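You operate a simulated robot arm through the tools that you are given. There is no shell and no other tool. Be economical: measure what you need, move in short steps, check, and stop when the job is done.

Carry out the task below with a simulated robot arm. There is one attempt and no reset: what you move stays moved.

TASK
Let the green band bottle pass the arm; stop the white band one.
Fine: jog slowly, lower the stop arm between them; the white one ends at the arm; drive off after.

Only the result counts: the job must be done as asked and must still hold three seconds after the hand-in. Knocking over, shifting, dropping, spilling or breaking anything else fails it.

THE ROBOT
A 7-joint arm with a two-finger parallel gripper, fixed in place. Base frame: the origin is at the foot of the arm, x ahead of it, y to its left, z up; the work surface is at about z = 95. Lengths are in cm, angles in degrees, forces in N, time in s.
Its first joint turns from -149.0 to 149.0 degrees. Payload 3.43 kg.
The TCP is the grasp point between the finger pads, 3 cm short of the fingertips. In the tool frame z runs along the fingers and y along their closing line. The gripper opens to 9.4 cm. The fingers are 2.8 cm wide and 1 cm thick; the gripper's body (5 by 9.6 cm) begins 5.5 cm behind the TCP.
Orientation is that of the tool frame in the base frame, as a unit quaternion [x, y, z, w]. With the fingers straight down and closing along the base's y, the tool's x points along the base's -x, its y along +y and its z along -z.

THE INTERFACE
- The arm moves only by the tool apply_moves. Its argument "steps" is one flat list of numbers, 7 for each row, row after row: the shift along the tool's x, y, z in m, then the turn, a rotation vector about the tool's x, y, z in degrees, then the finger opening in m, from 0 to 0.094. In form: [x, y, z, ax, ay, az, gripper, x, y, z, ax, ay, az, gripper, ...]. A call has 1 to 12 rows; each row shifts and turns the commanded pose from where the row before left it, along the tool's axes as they then stand. Each row takes 0.2 s and may step no farther than 5 cm and 8.6 degrees from the row before; otherwise, or with a gripper value out of range, the whole call is refused. A pose out of reach is approached as far as the arm can. The call stops where the force on the tool passes 90 N (or 10 N more than at its start, if that is more) or the arm is blocked; 0.2 s more then pass. The fingers move at their own pace (about 4.5 cm/s each) and stop on an object; they squeeze with about 31 N. The grip force told is the motor's: it shows also when the fingers shut on nothing. Time passes only in rows, and 0.2 s behind the last, so rows that do not move let the fingers close. The reply holds the time, the measured pose of the TCP, the force on the tool along the base axes, the opening and the grip force, in the units named above and with some noise, with the torque about the TCP (base axes, N m) and any sound that the robot's microphone picked up.
- Cameras (640 x 400 px; columns grow to the right, rows downward): "scene" is fixed at [41.1, -49.57, 153.34]; the picture's right is [0.99, -0.14, 0.00], its down [-0.04, -0.29, -0.96] and it looks along [0.13, 0.95, -0.29] (base axes); focal length 328 px, centre (320, 200). "wrist" rides on the gripper at [7.6, 1.4, -10.2] in the tool frame; the picture's right is [-0.18, 0.98, 0.00], its down [-0.75, -0.14, -0.64] and it looks along [-0.63, -0.12, 0.77] (tool axes); focal length 243 px, centre (320, 200). There is no depth. A picture from a camera that has moved, and an enlarged one, comes with that camera's place and axes in the base frame and with its lens. The place of the scene camera against the robot may be out by one fixed shift of up to 1.2 cm in any direction.
- capture(camera): a new picture of that camera. It takes no simulated time.
- close_up(camera, box): a new picture of the part [left, top, right, bottom] of that camera's present view, enlarged. It takes no simulated time.
- job_done(): hands the job in; it is judged then, once.

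Work in short steps. Places have to be worked out from the pictures, the camera data and where the tool is seen: move nearer, look again, correct. Check each grasp and each placing, and mend what went wrong. You have 120 turns and 76 pictures in all, those below and enlarged ones among them. Open the gripper and draw the arm clear of the work before you hand the job in, unless the task says otherwise; then end with one line.

The tools are called by a JSON object that holds its "name" and its "arguments". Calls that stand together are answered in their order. apply_moves: Moves the arm, as the interface text tells. Its arguments: {"type":"object","properties":{"steps":{"type":"array","items":{"type":"number"}}},"required":["steps"]} The other tools are called the same way: capture (camera) takes a picture; close_up (camera, box) takes an enlarged picture of a part of a camera's view; job_done () hands the job in.

At the start:

```text
time: 0.0
tool_pos: [26.4, 95.27, 120.49]
tool_rot: [0.001, 1.0, 0.001, 0.0]
contact_force: [0.4, 0.0, 0.3]
wrist_torque: [-0.01, 0.02, -0.02]
opening: 9.4
finger_force: 0.0
```

scene: 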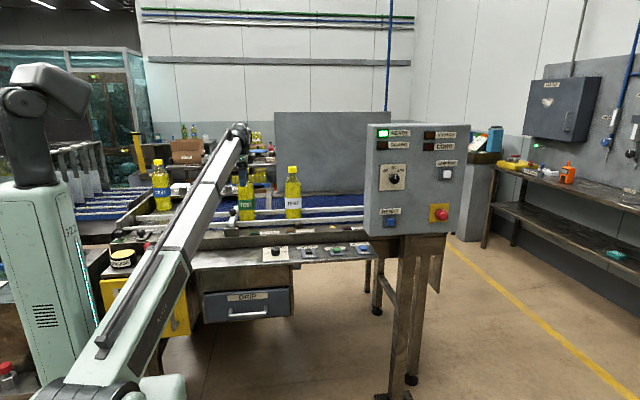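
wrist: 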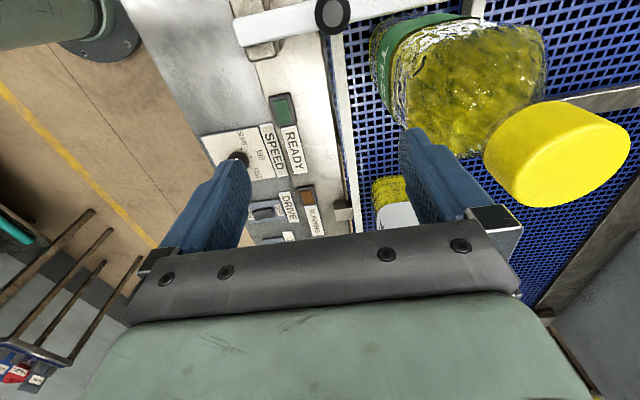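

I'll look closely at the control panels and the conveyor before moving.

{"name": "close_up", "arguments": {"camera": "scene", "box": [180, 150, 400, 290]}}

{"name": "close_up", "arguments": {"camera": "scene", "box": [350, 115, 480, 240]}}

{"name": "close_up", "arguments": {"camera": "wrist", "box": [190, 80, 430, 250]}}

{"name": "close_up", "arguments": {"camera": "scene", "box": [90, 150, 250, 270]}}

```text
2.86 times, centred on (290, 220) of scene
camera zoom: at [41.1, -49.57, 153.34], right [0.99, -0.14, 0.0], down [-0.04, -0.29, -0.96], along [0.13, 0.95, -0.29], focal length 938 px, centre (406, 143)
```

zoom: 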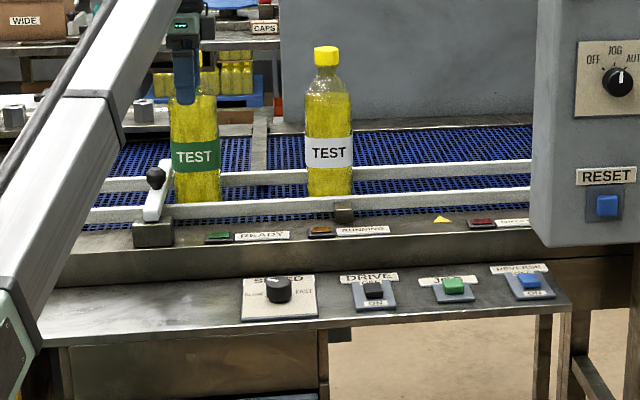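

```text
3.20 times, centred on (415, 178) of scene
camera zoom: at [41.1, -49.57, 153.34], right [0.99, -0.14, 0.0], down [-0.04, -0.29, -0.96], along [0.13, 0.95, -0.29], focal length 1051 px, centre (16, 272)
```

zoom: 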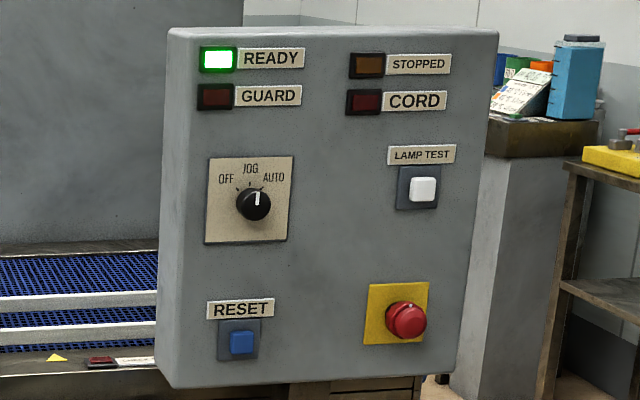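

```text
2.35 times, centred on (310, 165) of wrist
camera zoom: at [18.61, 96.66, 130.87], right [0.18, 0.98, 0.0], down [0.75, -0.14, 0.64], along [0.63, -0.12, -0.77], focal length 571 px, centre (344, 282)
```

zoom: 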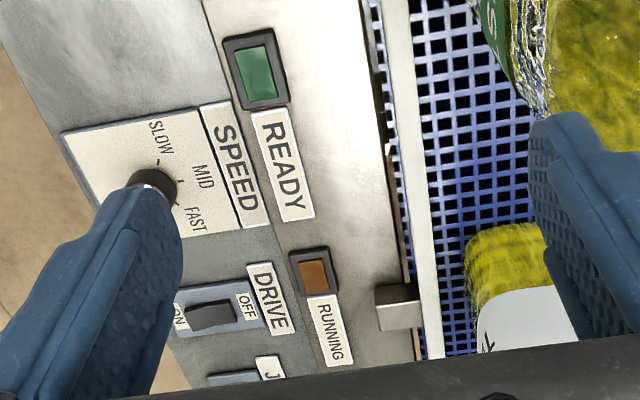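

```text
3.33 times, centred on (170, 210) of scene
camera zoom: at [41.1, -49.57, 153.34], right [0.99, -0.14, 0.0], down [-0.04, -0.29, -0.96], along [0.13, 0.95, -0.29], focal length 1094 px, centre (820, 167)
```

zoom: 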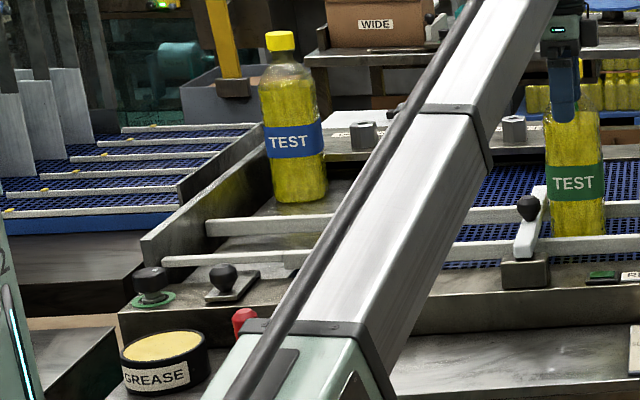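

The bottles stand at about y 103 and the lever knob is near [20, 96, 105]. I'll lift and draw back towards the base to see the controls better.

{"name": "apply_moves", "arguments": {"steps": [0, -0.01, -0.04, 0, 0, 0, 0.094, 0, -0.03, -0.03, 0, 0, 0, 0.094, 0, -0.04, -0.02, 0, 0, 0, 0.094, 0.02, -0.03, 0, 0, 0, 0, 0.094, 0.02, -0.03, 0, 0, 0, 0, 0.094]}}

{"name": "capture", "arguments": {"camera": "wrist"}}

{"name": "capture", "arguments": {"camera": "scene"}}

```text
time: 1.2
tool_pos: [23.01, 84.18, 123.12]
tool_rot: [0.0, 1.0, 0.013, 0.003]
contact_force: [0.2, 0.7, 0.1]
wrist_torque: [-0.03, 0.02, 0.03]
opening: 9.39
finger_force: 0.1
out of reach, approached as far as the arm can: row 2, 3, 4, 5
```

```text
69 pictures are left
camera wrist: at [15.28, 85.44, 133.46], right [0.18, 0.98, 0.03], down [0.75, -0.16, 0.64], along [0.64, -0.1, -0.77], focal length 243 px, centre (320, 200)
```

wrist: 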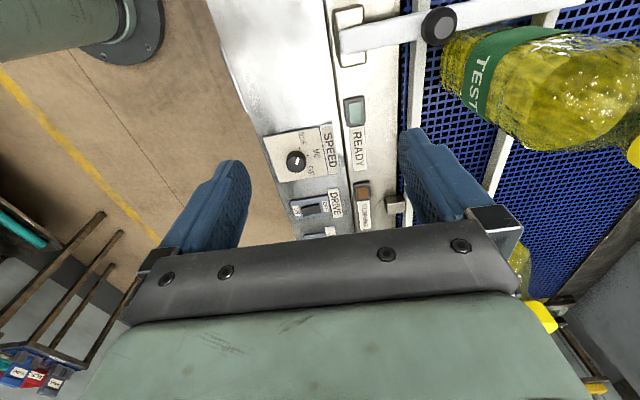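

```text
68 pictures are left
```

scene: 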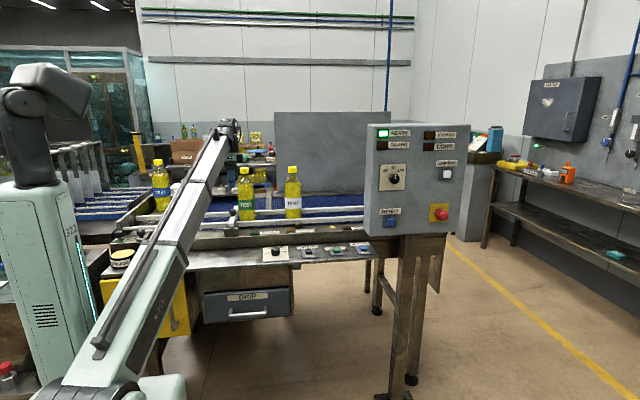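

The drawback is limited in height. I'll zoom on the lever and controls from here.

{"name": "close_up", "arguments": {"camera": "wrist", "box": [320, 0, 560, 150]}}

{"name": "close_up", "arguments": {"camera": "wrist", "box": [240, 80, 420, 240]}}

{"name": "close_up", "arguments": {"camera": "scene", "box": [210, 155, 310, 265]}}

{"name": "close_up", "arguments": {"camera": "scene", "box": [374, 155, 420, 200]}}

```text
2.67 times, centred on (440, 75) of wrist
camera zoom: at [15.28, 85.44, 133.46], right [0.18, 0.98, 0.03], down [0.75, -0.16, 0.64], along [0.64, -0.1, -0.77], focal length 647 px, centre (0, 533)
```

zoom: 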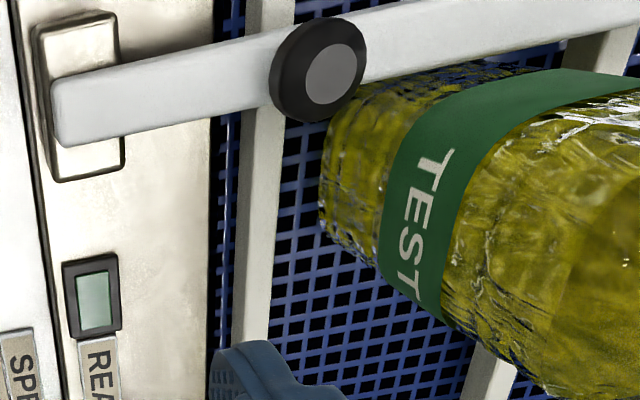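

```text
2.50 times, centred on (330, 160) of wrist
camera zoom: at [15.28, 85.44, 133.46], right [0.18, 0.98, 0.03], down [0.75, -0.16, 0.64], along [0.64, -0.1, -0.77], focal length 606 px, centre (295, 300)
```

zoom: 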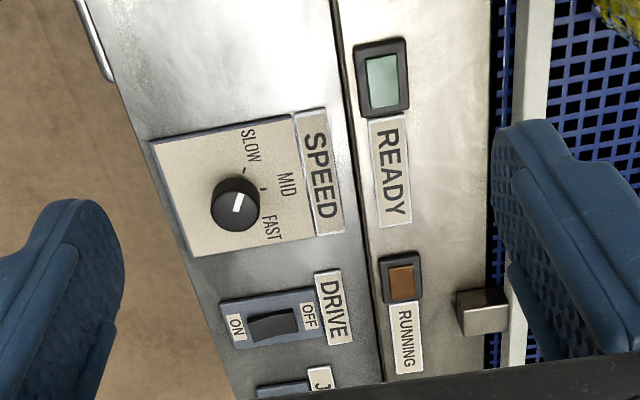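

```text
3.64 times, centred on (260, 210) of scene
camera zoom: at [41.1, -49.57, 153.34], right [0.99, -0.14, 0.0], down [-0.04, -0.29, -0.96], along [0.13, 0.95, -0.29], focal length 1194 px, centre (538, 164)
```

zoom: 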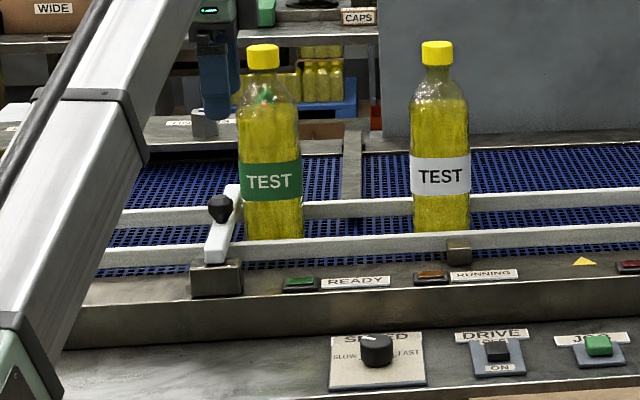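

```text
8.89 times, centred on (397, 178) of scene
camera zoom: at [41.1, -49.57, 153.34], right [0.99, -0.14, 0.0], down [-0.04, -0.29, -0.96], along [0.13, 0.95, -0.29], focal length 2919 px, centre (-364, 400)
```

zoom: 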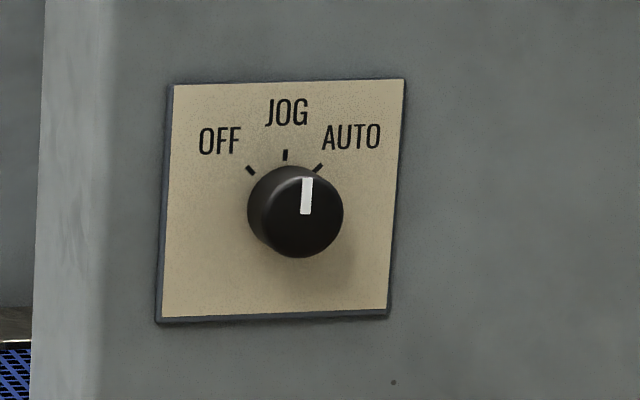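

The mode selector reads JOG and the speed pointer looks like SLOW. The lever's angle is unclear, so I'll move the camera toward -x to triangulate it.

{"name": "apply_moves", "arguments": {"steps": [0.05, 0, 0.0, 0, 0, 0, 0.094, 0.05, 0, 0.0, 0, 0, 0, 0.094, 0.05, 0, 0, 0, 0, 0, 0.094, 0.03, 0, 0.03, 0, 0, 0, 0.094, 0, 0, 0.03, 0, 0, 0, 0.094, 0, 0, 0, 0, 0, 0, 0.094]}}

{"name": "capture", "arguments": {"camera": "wrist"}}

```text
time: 2.6
tool_pos: [5.37, 85.34, 115.27]
tool_rot: [0.0, 1.0, 0.0, 0.0]
contact_force: [-0.3, -0.1, 0.4]
wrist_torque: [-0.04, 0.0, -0.02]
opening: 9.39
finger_force: 0.1
out of reach, approached as far as the arm can: row 1, 2
```

```text
63 pictures are left
camera wrist: at [-2.39, 86.78, 125.6], right [0.18, 0.98, 0.0], down [0.75, -0.14, 0.64], along [0.63, -0.12, -0.77], focal length 243 px, centre (320, 200)
```

wrist: 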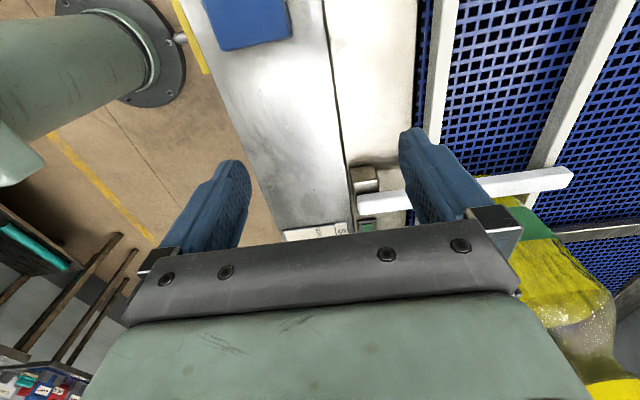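

Two views both put the lever horizontal across the belt at z≈101. I'll zoom on it to check its hinge and state.

{"name": "close_up", "arguments": {"camera": "scene", "box": [220, 190, 260, 240]}}

{"name": "close_up", "arguments": {"camera": "wrist", "box": [330, 140, 600, 250]}}

```text
8.00 times, centred on (240, 215) of scene
camera zoom: at [41.1, -49.57, 153.34], right [0.99, -0.14, 0.0], down [-0.04, -0.29, -0.96], along [0.13, 0.95, -0.29], focal length 2627 px, centre (960, 80)
```

zoom: 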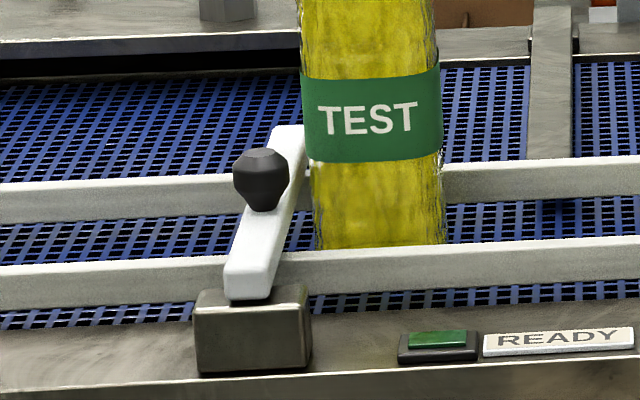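

```text
2.37 times, centred on (465, 195) of wrist
camera zoom: at [-2.39, 86.78, 125.6], right [0.18, 0.98, 0.0], down [0.75, -0.14, 0.64], along [0.63, -0.12, -0.77], focal length 575 px, centre (-24, 212)
```

zoom: 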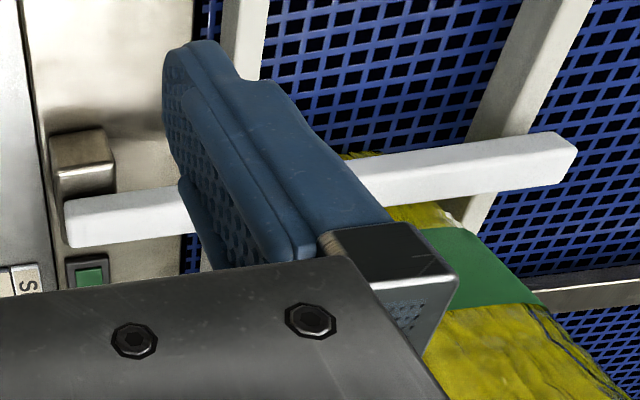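

The arm is down now (x≈20.5, y 88–116, z≈100.5) and the green bottle waits just upstream at x≈26.7. So it must be raised first. I'll turn the tool -90° so the fingers close along x and the camera looks toward +y.

{"name": "apply_moves", "arguments": {"steps": [0, 0, 0, 0, 0, -8.2, 0.094, 0, 0, 0, 0, 0, -8.2, 0.094, 0, 0, 0, 0, 0, -8.2, 0.094, 0, 0, 0, 0, 0, -8.2, 0.094, 0, 0, 0, 0, 0, -8.2, 0.094, 0, 0, 0, 0, 0, -8.2, 0.094, 0, 0, 0, 0, 0, -8.2, 0.094, 0, 0, 0, 0, 0, -8.2, 0.094, 0, 0, 0, 0, 0, -8.2, 0.094, 0, 0, 0, 0, 0, -8.2, 0.094, 0, 0, 0, 0, 0, -8, 0.094]}}

```text
time: 5.0
tool_pos: [5.21, 85.1, 115.38]
tool_rot: [0.709, -0.706, 0.0, 0.0]
contact_force: [-1.3, 0.5, -1.1]
wrist_torque: [0.01, 0.04, 0.03]
opening: 9.41
finger_force: 0.1
```

Turned correctly (tool x = -Y, tool y = -X). Now moving to x≈20, y≈80 and looking.

{"name": "apply_moves", "arguments": {"steps": [0.02, -0.04, 0, 0, 0, 0, 0.094, 0.02, -0.04, 0, 0, 0, 0, 0.094, 0.01, -0.04, 0, 0, 0, 0, 0.094, 0, -0.03, 0, 0, 0, 0, 0.094, 0, 0, 0, 0, 0, 0, 0.094]}}

{"name": "capture", "arguments": {"camera": "wrist"}}

```text
time: 6.2
tool_pos: [20.28, 80.38, 115.43]
tool_rot: [0.707, -0.707, 0.0, 0.0]
contact_force: [0.0, 0.1, 0.1]
wrist_torque: [-0.03, -0.02, -0.01]
opening: 9.39
finger_force: 0.1
```

```text
60 pictures are left
camera wrist: at [18.77, 72.76, 125.94], right [-0.98, 0.18, 0.0], down [0.14, 0.75, 0.64], along [0.12, 0.63, -0.77], focal length 243 px, centre (320, 200)
```

wrist: 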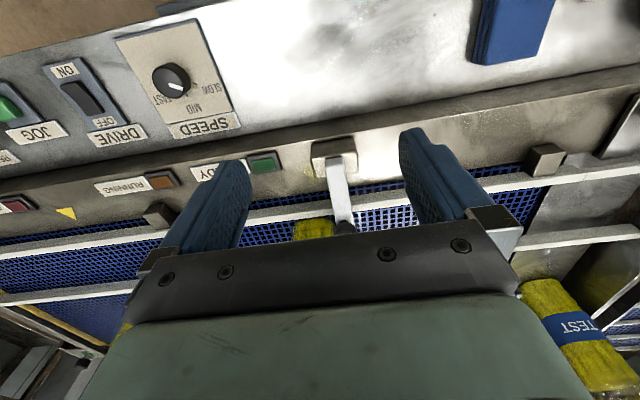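

This view shows the controls well; I'll zoom on speed and drive switch.

{"name": "close_up", "arguments": {"camera": "wrist", "box": [0, 20, 250, 176]}}

{"name": "close_up", "arguments": {"camera": "wrist", "box": [240, 120, 440, 245]}}

```text
2.56 times, centred on (125, 98) of wrist
camera zoom: at [18.77, 72.76, 125.94], right [-0.98, 0.18, 0.0], down [0.14, 0.75, 0.64], along [0.12, 0.63, -0.77], focal length 621 px, centre (819, 461)
```

zoom: 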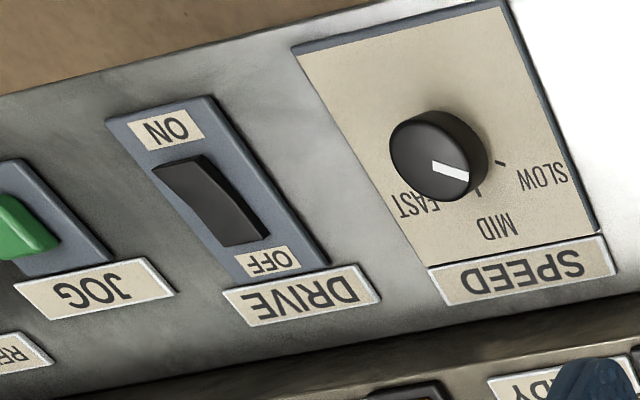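

```text
3.20 times, centred on (340, 182) of wrist
camera zoom: at [18.77, 72.76, 125.94], right [-0.98, 0.18, 0.0], down [0.14, 0.75, 0.64], along [0.12, 0.63, -0.77], focal length 776 px, centre (256, 256)
```

zoom: 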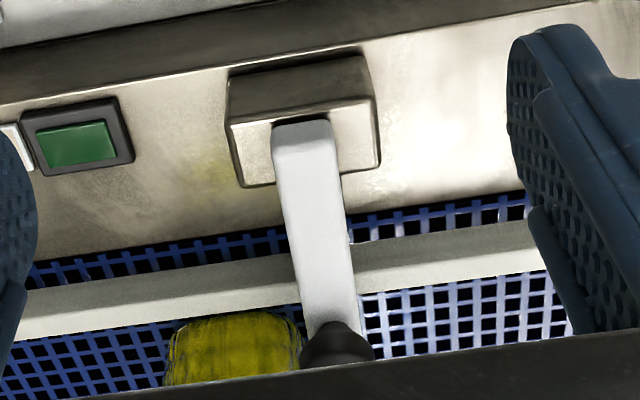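

Speed is on SLOW, drive is OFF. Next I tilt the tool 32° forward to get at the lever knob from the front.

{"name": "apply_moves", "arguments": {"steps": [0, 0, 0, 0, -8, 0, 0.06, 0, 0, 0, 0, -8, 0, 0.06, 0, 0, 0, 0, -8, 0, 0.06, 0, 0, 0, 0, -8, 0, 0.06, 0, 0, 0, 0, 0, 0, 0.06]}}

{"name": "capture", "arguments": {"camera": "wrist"}}

```text
time: 7.4
tool_pos: [20.17, 80.45, 115.51]
tool_rot: [0.68, -0.679, -0.196, -0.196]
contact_force: [0.4, 0.3, 1.1]
wrist_torque: [0.01, -0.01, 0.0]
opening: 6.0
finger_force: 0.0
```

```text
57 pictures are left
camera wrist: at [18.62, 68.42, 120.22], right [-0.98, 0.16, 0.1], down [0.14, 0.3, 0.94], along [0.12, 0.94, -0.31], focal length 243 px, centre (320, 200)
```

wrist: 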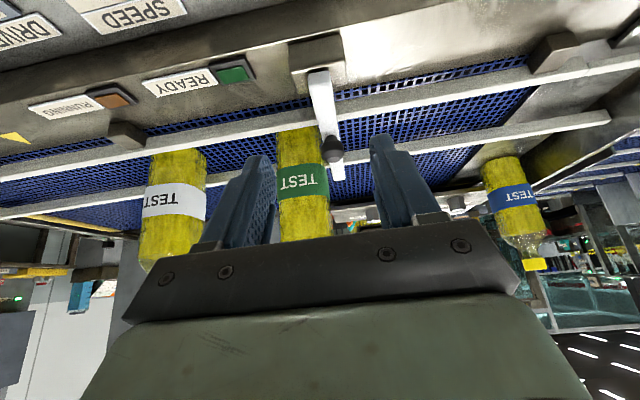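

Knob is at about [20.1, 97.4, 104] with the green bottle clear of the narrowed fingers. I'll line up about 9 cm out along the tool axis, opening 4.6 cm.

{"name": "apply_moves", "arguments": {"steps": [-0.03, 0, 0.03, 0, 0, 0, 0.046, -0.03, 0, 0.03, 0, 0, 0, 0.046, -0.023, 0, 0.037, 0, 0, 0, 0.046, 0, 0, 0, 0, 0, 0, 0.046]}}

{"name": "capture", "arguments": {"camera": "wrist"}}

{"name": "close_up", "arguments": {"camera": "scene", "box": [210, 165, 290, 235]}}

```text
time: 8.4
tool_pos: [20.04, 92.35, 111.76]
tool_rot: [0.68, -0.68, -0.195, -0.195]
contact_force: [-0.5, -0.3, 0.2]
wrist_torque: [-0.01, -0.01, -0.02]
opening: 4.58
finger_force: 0.1
```

```text
56 pictures are left
camera wrist: at [18.57, 80.48, 116.47], right [-0.98, 0.16, 0.1], down [0.14, 0.3, 0.94], along [0.12, 0.94, -0.32], focal length 243 px, centre (320, 200)
```

wrist: 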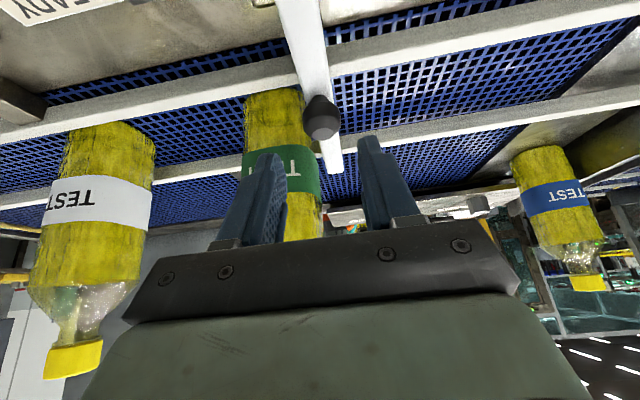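

```text
5.71 times, centred on (250, 200) of scene
camera zoom: at [41.1, -49.57, 153.34], right [0.99, -0.14, 0.0], down [-0.04, -0.29, -0.96], along [0.13, 0.95, -0.29], focal length 1876 px, centre (720, 200)
```

zoom: 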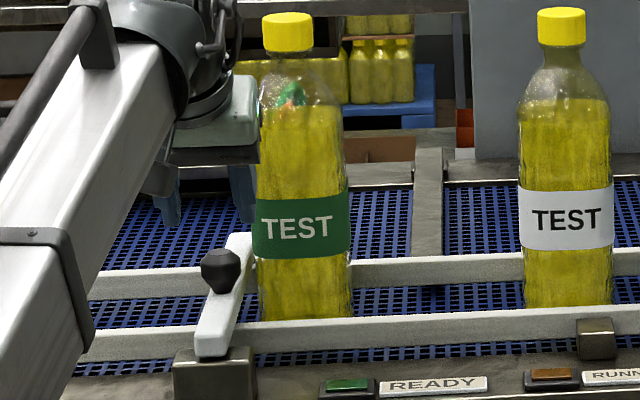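

The fingers are aligned with the knob. I'll advance 8 cm along the tool axis with the fingers open.

{"name": "apply_moves", "arguments": {"steps": [0, 0, 0.025, 0, 0, 0, 0.046, 0, 0, 0.025, 0, 0, 0, 0.046, 0, 0, 0.02, 0, 0, 0, 0.046, 0, 0, 0.01, 0, 0, 0, 0.046, 0, 0, 0, 0, 0, 0, 0.046]}}

{"name": "capture", "arguments": {"camera": "wrist"}}

{"name": "close_up", "arguments": {"camera": "scene", "box": [210, 165, 290, 235]}}

```text
time: 9.6
tool_pos: [20.25, 96.76, 104.98]
tool_rot: [-0.679, 0.68, 0.194, 0.195]
contact_force: [0.0, -1.1, 0.2]
wrist_torque: [0.01, 0.02, 0.02]
opening: 4.59
finger_force: 0.0
```

```text
54 pictures are left
camera wrist: at [18.71, 84.8, 109.71], right [-0.98, 0.16, 0.1], down [0.14, 0.3, 0.94], along [0.12, 0.94, -0.32], focal length 243 px, centre (320, 200)
```

wrist: 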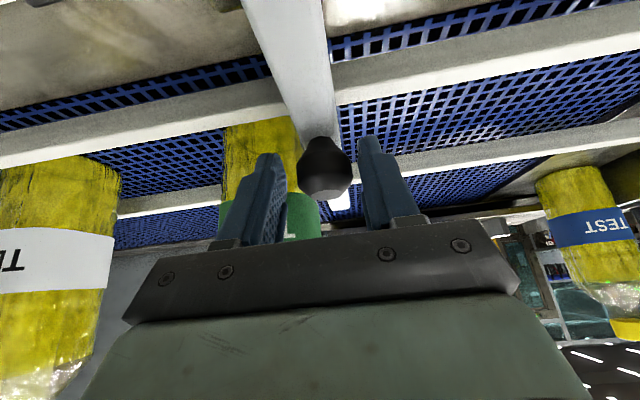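

```text
5.71 times, centred on (250, 200) of scene
camera zoom: at [41.1, -49.57, 153.34], right [0.99, -0.14, 0.0], down [-0.04, -0.29, -0.96], along [0.13, 0.95, -0.29], focal length 1876 px, centre (720, 200)
```

zoom: 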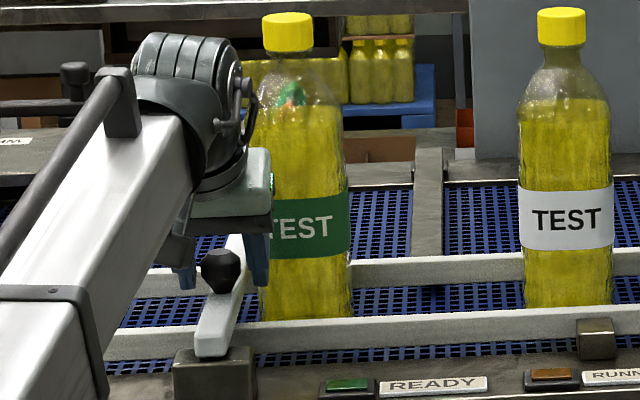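

The knob sits between the fingers about 1.5–2 cm beyond the TCP, as planned. Closing on it.

{"name": "apply_moves", "arguments": {"steps": [0, 0, 0, 0, 0, 0, 0.02, 0, 0, 0, 0, 0, 0, 0.02, 0, 0, 0, 0, 0, 0, 0.02, 0, 0, 0, 0, 0, 0, 0.02]}}

```text
time: 10.6
tool_pos: [19.95, 96.68, 104.84]
tool_rot: [0.681, -0.679, -0.195, -0.193]
contact_force: [-20.6, -0.6, -2.9]
wrist_torque: [0.17, 0.34, 0.22]
opening: 3.16
finger_force: 44.3
```

Gripped at 3.16 cm, slightly off centre in x. I'll nudge +x 3 mm and begin lifting by rotating about the estimated hinge.

{"name": "apply_moves", "arguments": {"steps": [0, -0.003, 0, 0, 0, 0, 0.02, 0.0006, 0, -0.0095, 0, -6, 0, 0.02, 0, 0, 0, 0, 0, 0, 0.02]}}

```text
time: 11.4
tool_pos: [20.02, 96.2, 105.74]
tool_rot: [0.669, -0.668, -0.234, -0.229]
contact_force: [-41.7, 1.3, 4.0]
wrist_torque: [-0.33, 0.08, 0.5]
opening: 3.15
finger_force: 45.3
```

The x force grew, so the shift should be the other way; I'll go back 6 mm in -x and continue lifting.

{"name": "apply_moves", "arguments": {"steps": [0, 0.006, 0, 0, 0, 0, 0.02, 0.0006, 0, -0.0095, 0, -6, 0, 0.02, 0, 0, 0, 0, 0, 0, 0.02]}}

{"name": "close_up", "arguments": {"camera": "scene", "box": [210, 165, 290, 235]}}

```text
time: 12.2
tool_pos: [19.94, 95.62, 106.52]
tool_rot: [-0.654, 0.655, 0.266, 0.268]
contact_force: [-2.9, 15.4, 13.5]
wrist_torque: [-0.02, 0.28, -0.07]
opening: 3.12
finger_force: 45.0
```

```text
5.71 times, centred on (250, 200) of scene
camera zoom: at [41.1, -49.57, 153.34], right [0.99, -0.14, 0.0], down [-0.04, -0.29, -0.96], along [0.13, 0.95, -0.29], focal length 1876 px, centre (720, 200)
```

zoom: 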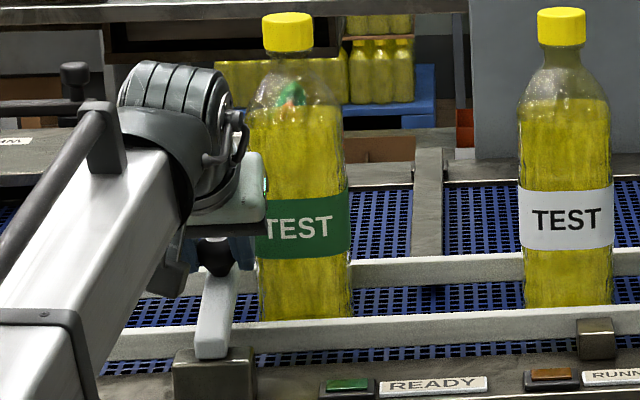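

The arm is rising. Forces are small and radial, so I'll correct slightly outward and continue.

{"name": "apply_moves", "arguments": {"steps": [-0.001, 0, -0.0095, 0, -6, 0, 0.02, 0, 0, -0.0095, 0, -6, 0, 0.02, 0, 0, -0.0095, 0, -6, 0, 0.02, 0, 0, 0, 0, 0, 0, 0.02]}}

```text
time: 13.2
tool_pos: [20.02, 93.35, 108.15]
tool_rot: [-0.605, 0.606, 0.364, 0.365]
contact_force: [3.5, 20.6, 6.9]
wrist_torque: [1.12, 0.0, 0.01]
opening: 3.15
finger_force: 45.1
```

Lifted ~30° with modest forces. Continuing with a small outward correction.

{"name": "apply_moves", "arguments": {"steps": [-0.0015, 0, -0.0095, 0, -6, 0, 0.02, 0, 0, -0.0095, 0, -6, 0, 0.02, -0.0005, 0, -0.0095, 0, -6, 0, 0.02, 0, 0, -0.0095, 0, -6, 0, 0.02, 0, 0, 0, 0, 0, 0, 0.02]}}

{"name": "capture", "arguments": {"camera": "scene"}}

{"name": "capture", "arguments": {"camera": "wrist"}}

```text
time: 14.4
tool_pos: [20.09, 89.92, 109.28]
tool_rot: [0.517, -0.517, -0.482, -0.482]
contact_force: [22.3, 1.9, -25.1]
wrist_torque: [0.3, 0.07, -0.48]
opening: 3.14
finger_force: 45.3
```

```text
51 pictures are left
```

scene: 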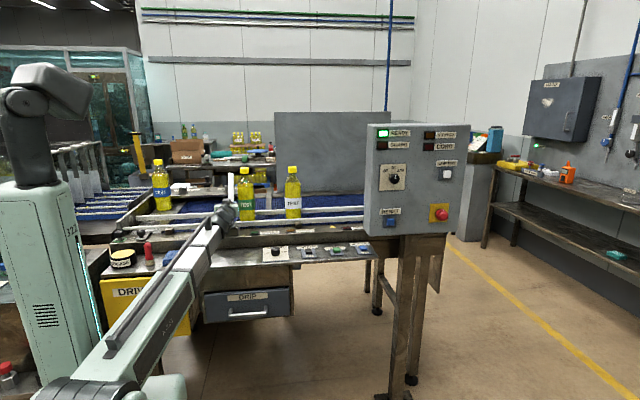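

```text
50 pictures are left
camera wrist: at [18.47, 79.13, 102.52], right [-0.98, 0.01, 0.18], down [0.14, -0.59, 0.8], along [0.12, 0.81, 0.57], focal length 243 px, centre (320, 200)
```

wrist: 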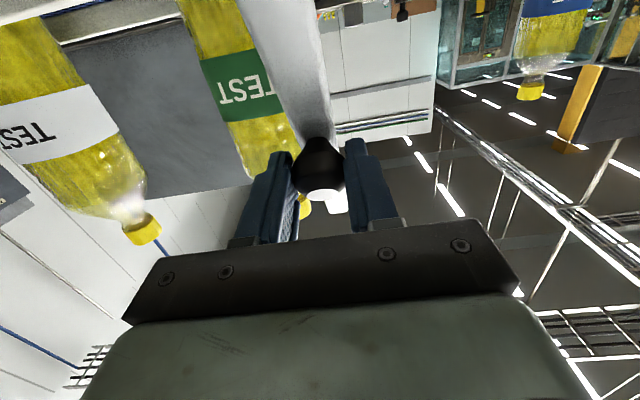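

Raised ~55–60°. I'll go about 15–18° further, correcting slightly inward and in -x... keeping the same arc.

{"name": "apply_moves", "arguments": {"steps": [0.001, 0, -0.0095, 0, -6, 0, 0.02, 0.0006, 0, -0.0095, 0, -6, 0, 0.02, 0.0006, 0, -0.0095, 0, -6, 0, 0.02, 0, 0, 0, 0, 0, 0, 0.02]}}

{"name": "close_up", "arguments": {"camera": "scene", "box": [180, 150, 300, 250]}}

```text
time: 15.4
tool_pos: [19.96, 87.07, 109.2]
tool_rot: [-0.434, 0.438, 0.556, 0.557]
contact_force: [23.5, 0.2, -8.0]
wrist_torque: [-0.18, 0.2, -0.35]
opening: 3.28
finger_force: 11.1
```

```text
4.00 times, centred on (240, 200) of scene
camera zoom: at [41.1, -49.57, 153.34], right [0.99, -0.14, 0.0], down [-0.04, -0.29, -0.96], along [0.13, 0.95, -0.29], focal length 1313 px, centre (640, 200)
```

zoom: 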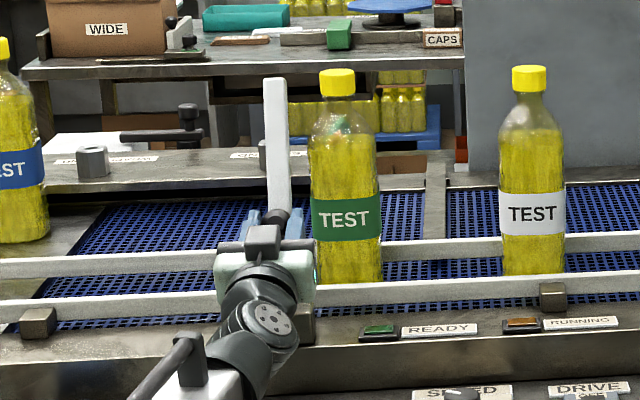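

Arm is about 75° up. I'll open the fingers and watch whether the arm holds itself.

{"name": "apply_moves", "arguments": {"steps": [0, 0, 0, 0, 0, 0, 0.04, 0, 0, 0, 0, 0, 0, 0.045]}}

{"name": "close_up", "arguments": {"camera": "scene", "box": [180, 150, 300, 250]}}

{"name": "capture", "arguments": {"camera": "wrist"}}

```text
time: 16.0
tool_pos: [19.73, 86.91, 109.45]
tool_rot: [-0.436, 0.435, 0.558, 0.557]
contact_force: [-0.5, 0.3, 0.0]
wrist_torque: [0.0, -0.01, 0.02]
opening: 4.52
finger_force: 0.0
```

```text
4.00 times, centred on (240, 200) of scene
camera zoom: at [41.1, -49.57, 153.34], right [0.99, -0.14, 0.0], down [-0.04, -0.29, -0.96], along [0.13, 0.95, -0.29], focal length 1313 px, centre (640, 200)
```

zoom: 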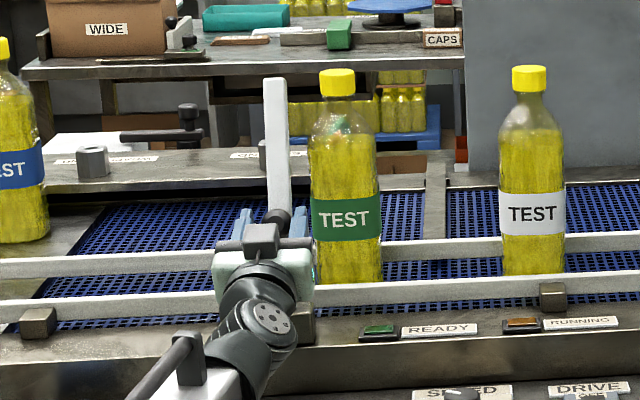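

```text
47 pictures are left
camera wrist: at [18.24, 78.86, 99.68], right [-0.98, -0.05, 0.18], down [0.14, -0.81, 0.58], along [0.12, 0.59, 0.8], focal length 243 px, centre (320, 200)
```

wrist: 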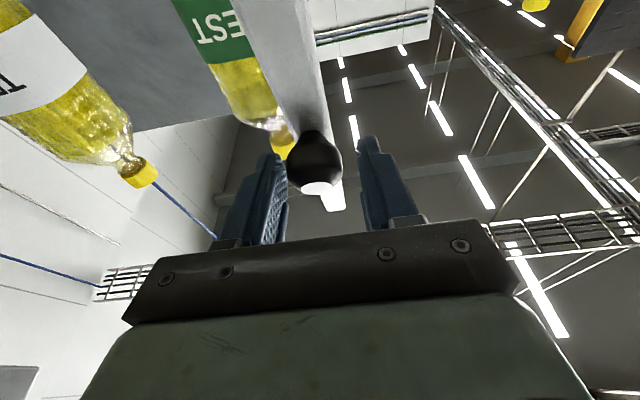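

The arm holds by itself. I'll back away toward the base, then bring the tool back to pointing down.

{"name": "apply_moves", "arguments": {"steps": [-0.01, 0, -0.035, 0, 0, 0, 0.045, -0.01, 0, -0.035, 0, 0, 0, 0.045, -0.02, 0, -0.03, 0, 4, 0, 0.045, -0.02, 0, -0.02, 0, 8, 0, 0.045, -0.02, 0, -0.02, 0, 8, 0, 0.045, -0.02, 0, -0.02, 0, 8, 0, 0.045]}}

{"name": "capture", "arguments": {"camera": "wrist"}}

{"name": "close_up", "arguments": {"camera": "scene", "box": [180, 150, 300, 250]}}

```text
time: 17.4
tool_pos: [19.86, 70.05, 116.6]
tool_rot: [-0.557, 0.558, 0.435, 0.435]
contact_force: [1.3, 0.2, 0.3]
wrist_torque: [0.0, -0.02, -0.01]
opening: 4.51
finger_force: 0.1
```

```text
46 pictures are left
camera wrist: at [18.34, 58.38, 111.75], right [-0.98, 0.05, 0.18], down [0.14, -0.44, 0.89], along [0.12, 0.9, 0.43], focal length 243 px, centre (320, 200)
```

wrist: 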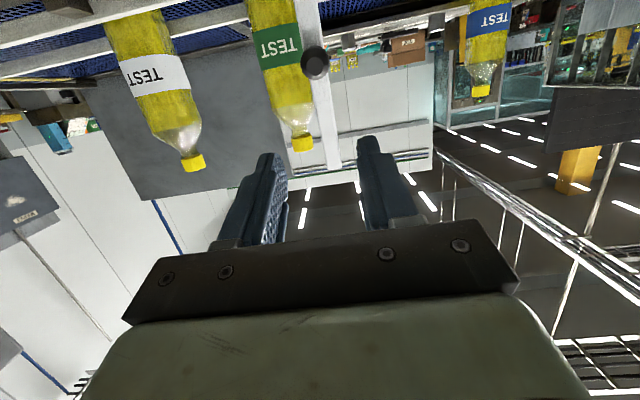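

```text
4.00 times, centred on (240, 200) of scene
camera zoom: at [41.1, -49.57, 153.34], right [0.99, -0.14, 0.0], down [-0.04, -0.29, -0.96], along [0.13, 0.95, -0.29], focal length 1313 px, centre (640, 200)
```

zoom: 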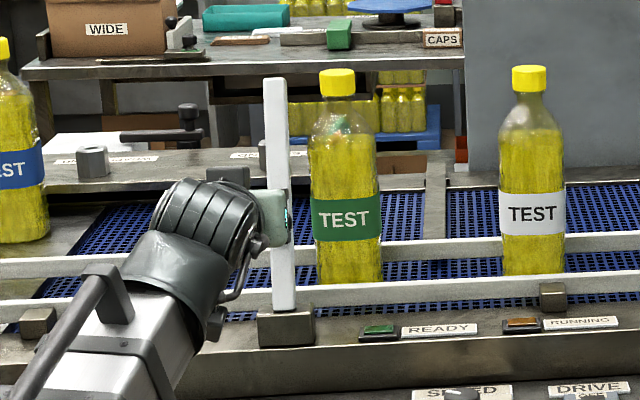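

Arm stays up. Now untilt to straight down while sliding to x≈51 above the drive switch, fingers closing.

{"name": "apply_moves", "arguments": {"steps": [0, -0.035, 0, 0, 8.45, 0, 0.02, 0, -0.035, 0, 0, 8.45, 0, 0.0, 0, -0.035, 0, 0, 8.45, 0, 0, 0, -0.035, 0, 0, 8.45, 0, 0, 0, -0.035, 0, 0, 8.45, 0, 0, 0, -0.035, 0, 0, 8.45, 0, 0, 0, -0.035, 0, 0, 8.45, 0, 0, 0, -0.035, 0, 0, 8.45, 0, 0, 0, -0.035, 0, 0, 8.3, 0, 0, 0, 0, 0, 0, 0, 0, 0]}}

{"name": "capture", "arguments": {"camera": "wrist"}}

{"name": "capture", "arguments": {"camera": "scene"}}

```text
time: 19.6
tool_pos: [51.46, 70.23, 116.55]
tool_rot: [0.708, -0.707, 0.0, -0.001]
contact_force: [0.5, -0.6, 0.2]
wrist_torque: [0.01, -0.05, -0.02]
opening: 0.01
finger_force: 31.0
```

```text
44 pictures are left
camera wrist: at [49.94, 62.63, 126.93], right [-0.98, 0.18, 0.0], down [0.14, 0.75, 0.64], along [0.12, 0.63, -0.77], focal length 243 px, centre (320, 200)
```

wrist: 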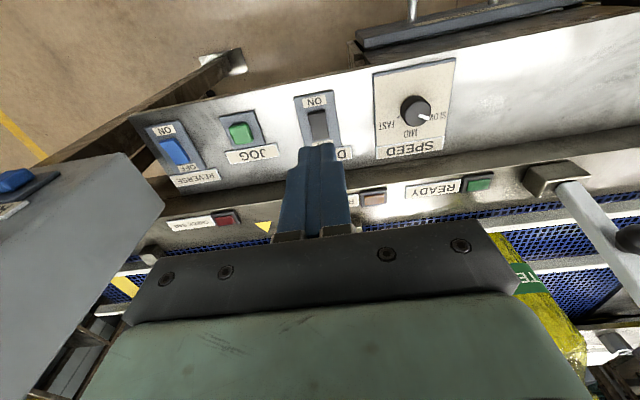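

```text
43 pictures are left
```

scene: 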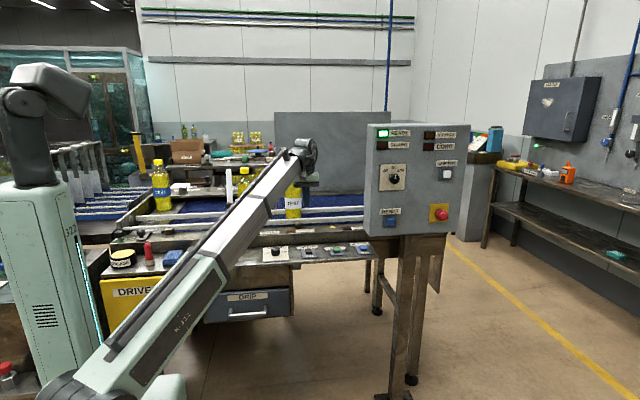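

I'll zoom on the drive, jog and reverse switches.

{"name": "close_up", "arguments": {"camera": "wrist", "box": [130, 70, 370, 220]}}

```text
2.67 times, centred on (250, 145) of wrist
camera zoom: at [49.94, 62.63, 126.93], right [-0.98, 0.18, 0.0], down [0.14, 0.75, 0.64], along [0.12, 0.63, -0.77], focal length 647 px, centre (507, 347)
```

zoom: 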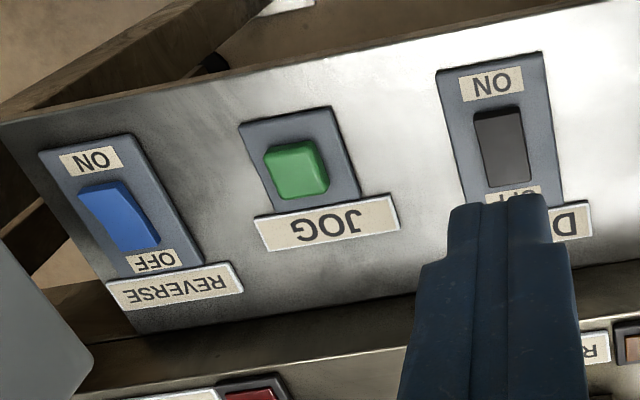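

Rocker spans y≈75.2–78.8 at x≈52.6. I'll position over its ON end (y 75.2) and descend to just above it.

{"name": "apply_moves", "arguments": {"steps": [-0.025, -0.011, 0.03, 0, 0, 0, 0, -0.025, 0, 0.04, 0, 0, 0, 0, 0, 0, 0.04, 0, 0, 0, 0, 0, 0, 0.04, 0, 0, 0, 0, 0, 0, 0.03, 0, 0, 0, 0, 0, 0, 0, 0, 0, 0, 0]}}

{"name": "close_up", "arguments": {"camera": "scene", "box": [260, 210, 380, 285]}}

{"name": "capture", "arguments": {"camera": "wrist"}}

```text
time: 21.0
tool_pos: [52.61, 75.38, 98.32]
tool_rot: [0.707, -0.707, -0.001, -0.001]
contact_force: [0.1, 0.2, -0.8]
wrist_torque: [0.0, -0.03, 0.02]
opening: 0.0
finger_force: 30.7
```

```text
5.33 times, centred on (320, 248) of scene
camera zoom: at [41.1, -49.57, 153.34], right [0.99, -0.14, 0.0], down [-0.04, -0.29, -0.96], along [0.13, 0.95, -0.29], focal length 1751 px, centre (320, -53)
```

zoom: 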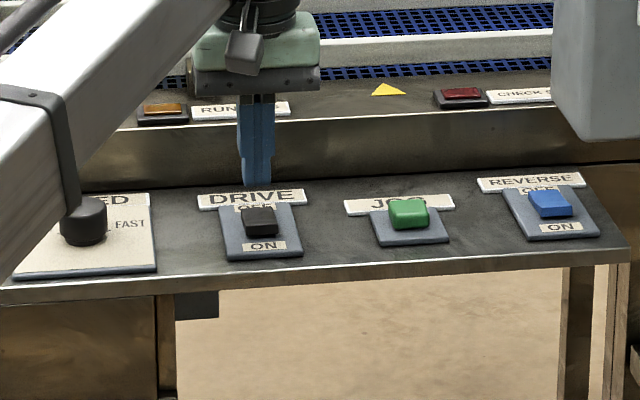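

```text
40 pictures are left
camera wrist: at [51.06, 67.77, 108.69], right [-0.98, 0.18, 0.0], down [0.14, 0.75, 0.64], along [0.12, 0.63, -0.77], focal length 243 px, centre (320, 200)
```

wrist: 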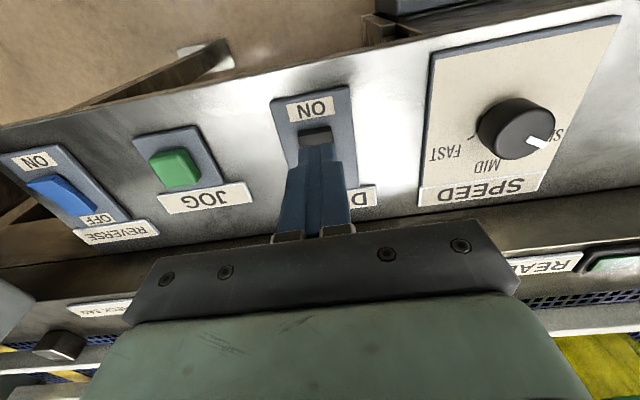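

Shifting 8 mm toward -y so the tip covers only the ON half, then lowering in small steps.

{"name": "apply_moves", "arguments": {"steps": [0.008, 0, 0, 0, 0, 0, 0, 0, 0, 0.008, 0, 0, 0, 0, 0, 0, 0.004, 0, 0, 0, 0, 0, 0, 0.004, 0, 0, 0, 0]}}

```text
time: 22.0
tool_pos: [52.43, 74.5, 96.86]
tool_rot: [-0.707, 0.707, 0.001, 0.001]
contact_force: [0.2, -0.1, -0.1]
wrist_torque: [-0.01, -0.01, -0.01]
opening: 0.0
finger_force: 31.2
```

{"name": "apply_moves", "arguments": {"steps": [0, 0, 0.004, 0, 0, 0, 0, 0, 0, 0.004, 0, 0, 0, 0]}}

{"name": "close_up", "arguments": {"camera": "scene", "box": [260, 210, 380, 285]}}

```text
time: 22.6
tool_pos: [52.45, 74.54, 96.1]
tool_rot: [-0.707, 0.707, 0.0, 0.001]
contact_force: [-0.1, 0.4, 0.2]
wrist_torque: [0.04, 0.02, -0.03]
opening: 0.01
finger_force: 30.8
```

```text
5.33 times, centred on (320, 248) of scene
camera zoom: at [41.1, -49.57, 153.34], right [0.99, -0.14, 0.0], down [-0.04, -0.29, -0.96], along [0.13, 0.95, -0.29], focal length 1751 px, centre (320, -53)
```

zoom: 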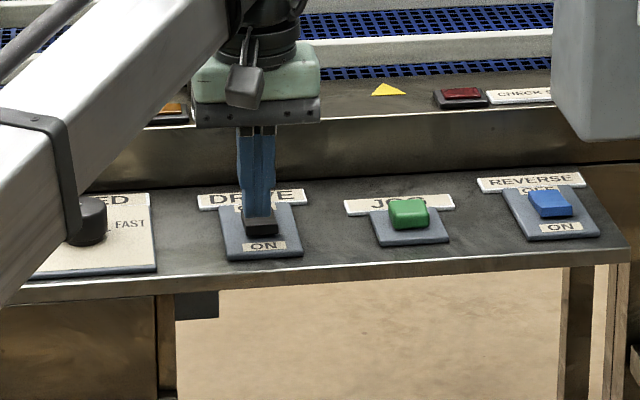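

Not touching yet; lowering further.

{"name": "apply_moves", "arguments": {"steps": [0, 0, 0.004, 0, 0, 0, 0, 0, 0, 0.003, 0, 0, 0, 0, 0, 0, 0.003, 0, 0, 0, 0]}}

```text
time: 23.4
tool_pos: [52.28, 74.53, 95.1]
tool_rot: [0.707, -0.707, -0.001, 0.0]
contact_force: [-0.2, -0.3, 0.5]
wrist_torque: [-0.01, 0.02, 0.0]
opening: 0.0
finger_force: 31.2
```

{"name": "apply_moves", "arguments": {"steps": [0, 0, 0.003, 0, 0, 0, 0, 0, 0, 0.003, 0, 0, 0, 0]}}

{"name": "close_up", "arguments": {"camera": "wrist", "box": [230, 70, 430, 195]}}

{"name": "close_up", "arguments": {"camera": "scene", "box": [280, 220, 340, 265]}}

```text
time: 24.0
tool_pos: [52.36, 74.39, 94.59]
tool_rot: [-0.707, 0.707, 0.001, 0.0]
contact_force: [0.3, -0.3, 0.1]
wrist_torque: [0.0, 0.0, -0.01]
opening: 0.0
finger_force: 30.8
```

```text
3.20 times, centred on (330, 132) of wrist
camera zoom: at [50.92, 66.83, 104.93], right [-0.98, 0.18, 0.0], down [0.14, 0.75, 0.64], along [0.12, 0.63, -0.77], focal length 776 px, centre (288, 416)
```

zoom: 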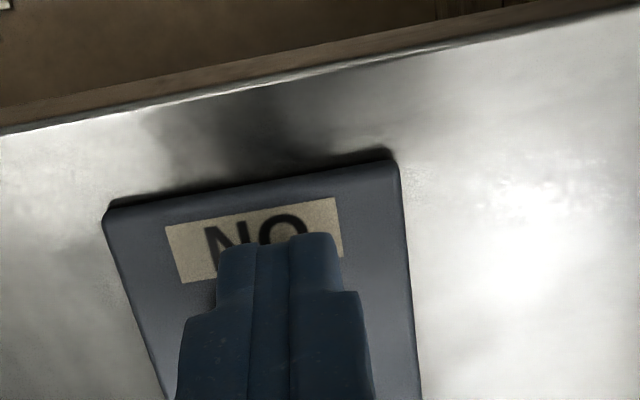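

```text
8.89 times, centred on (310, 242) of scene
camera zoom: at [41.1, -49.57, 153.34], right [0.99, -0.14, 0.0], down [-0.04, -0.29, -0.96], along [0.13, 0.95, -0.29], focal length 2919 px, centre (409, -178)
```

zoom: 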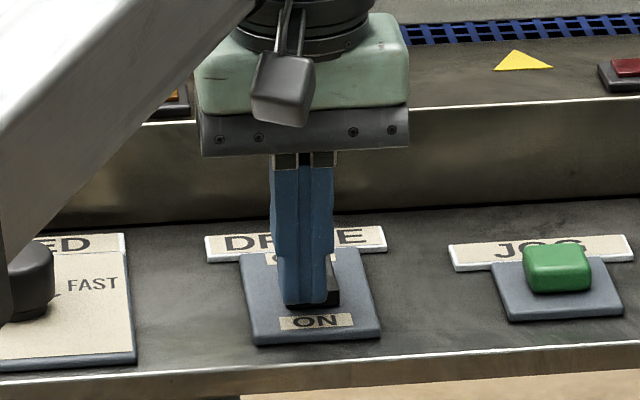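

Tip is over the rocker's ON end. Continue down until contact.

{"name": "apply_moves", "arguments": {"steps": [0, 0, 0.003, 0, 0, 0, 0, 0, 0, 0.003, 0, 0, 0, 0, 0, 0, 0, 0, 0, 0, 0]}}

{"name": "close_up", "arguments": {"camera": "scene", "box": [280, 220, 340, 265]}}

```text
time: 24.8
tool_pos: [52.51, 74.48, 94.31]
tool_rot: [0.707, -0.707, -0.002, -0.003]
contact_force: [-2.1, 1.6, 53.2]
wrist_torque: [0.79, 0.12, -0.38]
opening: 0.0
finger_force: 30.7
```

```text
8.89 times, centred on (310, 242) of scene
camera zoom: at [41.1, -49.57, 153.34], right [0.99, -0.14, 0.0], down [-0.04, -0.29, -0.96], along [0.13, 0.95, -0.29], focal length 2919 px, centre (409, -178)
```

zoom: 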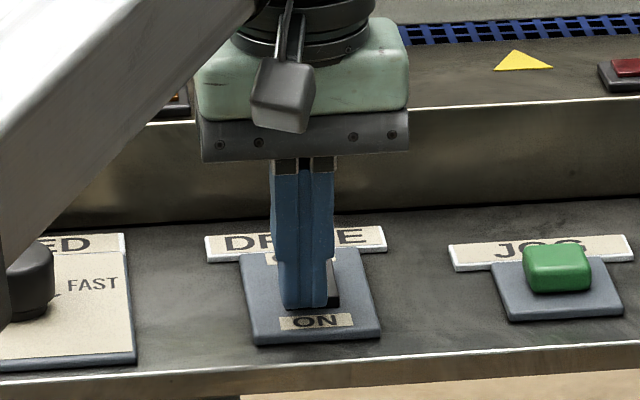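

53 N contact at the inner edge of the tip. Lift 4 cm and look at the rocker.

{"name": "apply_moves", "arguments": {"steps": [0, 0, -0.02, 0, 0, 0, 0, 0, 0, -0.04, 0, 0, 0, 0, 0, 0, -0.03, 0, 0, 0, 0, 0, 0, 0, 0, 0, 0, 0]}}

{"name": "close_up", "arguments": {"camera": "wrist", "box": [130, 70, 450, 270]}}

{"name": "close_up", "arguments": {"camera": "scene", "box": [220, 210, 380, 270]}}

```text
time: 25.8
tool_pos: [52.37, 74.49, 102.8]
tool_rot: [-0.707, 0.708, 0.001, 0.001]
contact_force: [0.7, -0.1, -0.8]
wrist_torque: [-0.01, 0.01, -0.02]
opening: 0.0
finger_force: 30.8
```

```text
2.00 times, centred on (290, 170) of wrist
camera zoom: at [50.89, 66.79, 113.19], right [-0.98, 0.18, 0.0], down [0.14, 0.75, 0.64], along [0.12, 0.63, -0.77], focal length 485 px, centre (380, 260)
```

zoom: 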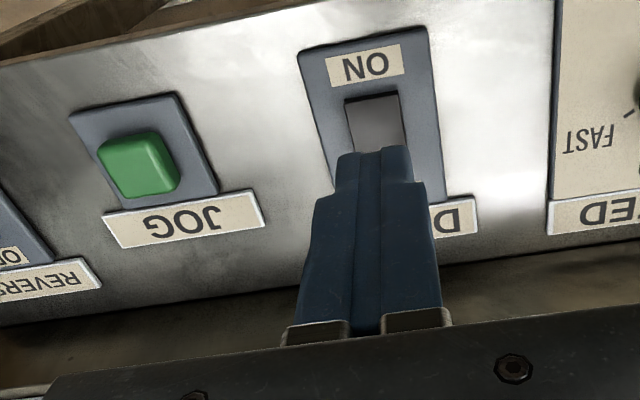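

```text
4.00 times, centred on (300, 240) of scene
camera zoom: at [41.1, -49.57, 153.34], right [0.99, -0.14, 0.0], down [-0.04, -0.29, -0.96], along [0.13, 0.95, -0.29], focal length 1313 px, centre (400, 40)
```

zoom: 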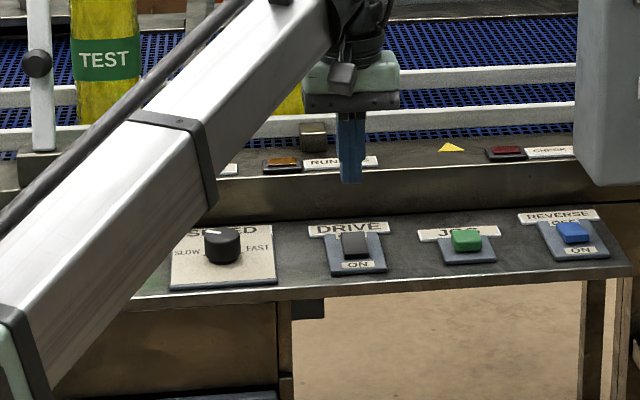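

The rocker flipped to ON, nothing is running yet. Now to the JOG button (≈[64.0, 75.7, 93]), with a 24° forward tilt for reach.

{"name": "apply_moves", "arguments": {"steps": [0, -0.04, 0, 0, -8, 0, 0, 0, -0.04, 0, 0, -8, 0, 0, 0, -0.036, 0, 0, -8, 0, 0, -0.01, 0, 0.004, 0, 0, 0, 0, 0, 0, 0, 0, 0, 0, 0]}}

{"name": "capture", "arguments": {"camera": "wrist"}}

{"name": "close_up", "arguments": {"camera": "scene", "box": [280, 200, 400, 275]}}

```text
time: 27.0
tool_pos: [64.25, 75.5, 102.87]
tool_rot: [-0.691, 0.692, 0.148, 0.148]
contact_force: [0.1, 0.4, 0.0]
wrist_torque: [0.03, -0.03, 0.02]
opening: 0.01
finger_force: 30.6
```

```text
33 pictures are left
camera wrist: at [62.66, 64.38, 109.24], right [-0.98, 0.17, 0.08], down [0.14, 0.43, 0.89], along [0.12, 0.89, -0.44], focal length 243 px, centre (320, 200)
```

wrist: 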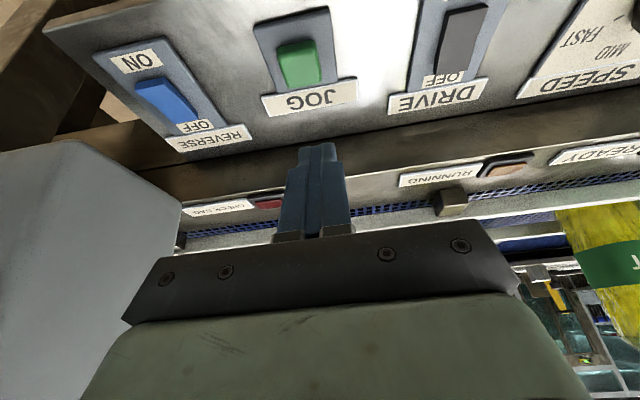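

```text
5.33 times, centred on (340, 238) of scene
camera zoom: at [41.1, -49.57, 153.34], right [0.99, -0.14, 0.0], down [-0.04, -0.29, -0.96], along [0.13, 0.95, -0.29], focal length 1751 px, centre (213, 0)
```

zoom: 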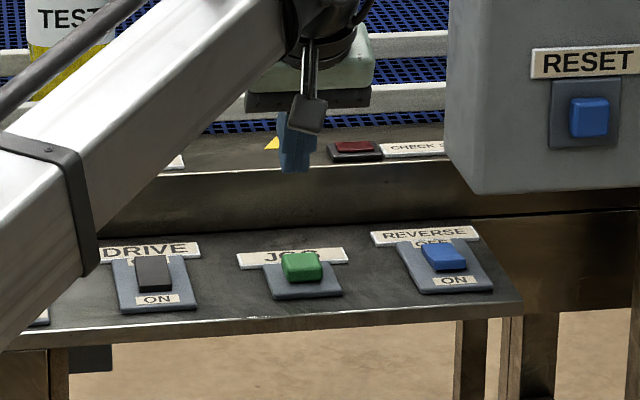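

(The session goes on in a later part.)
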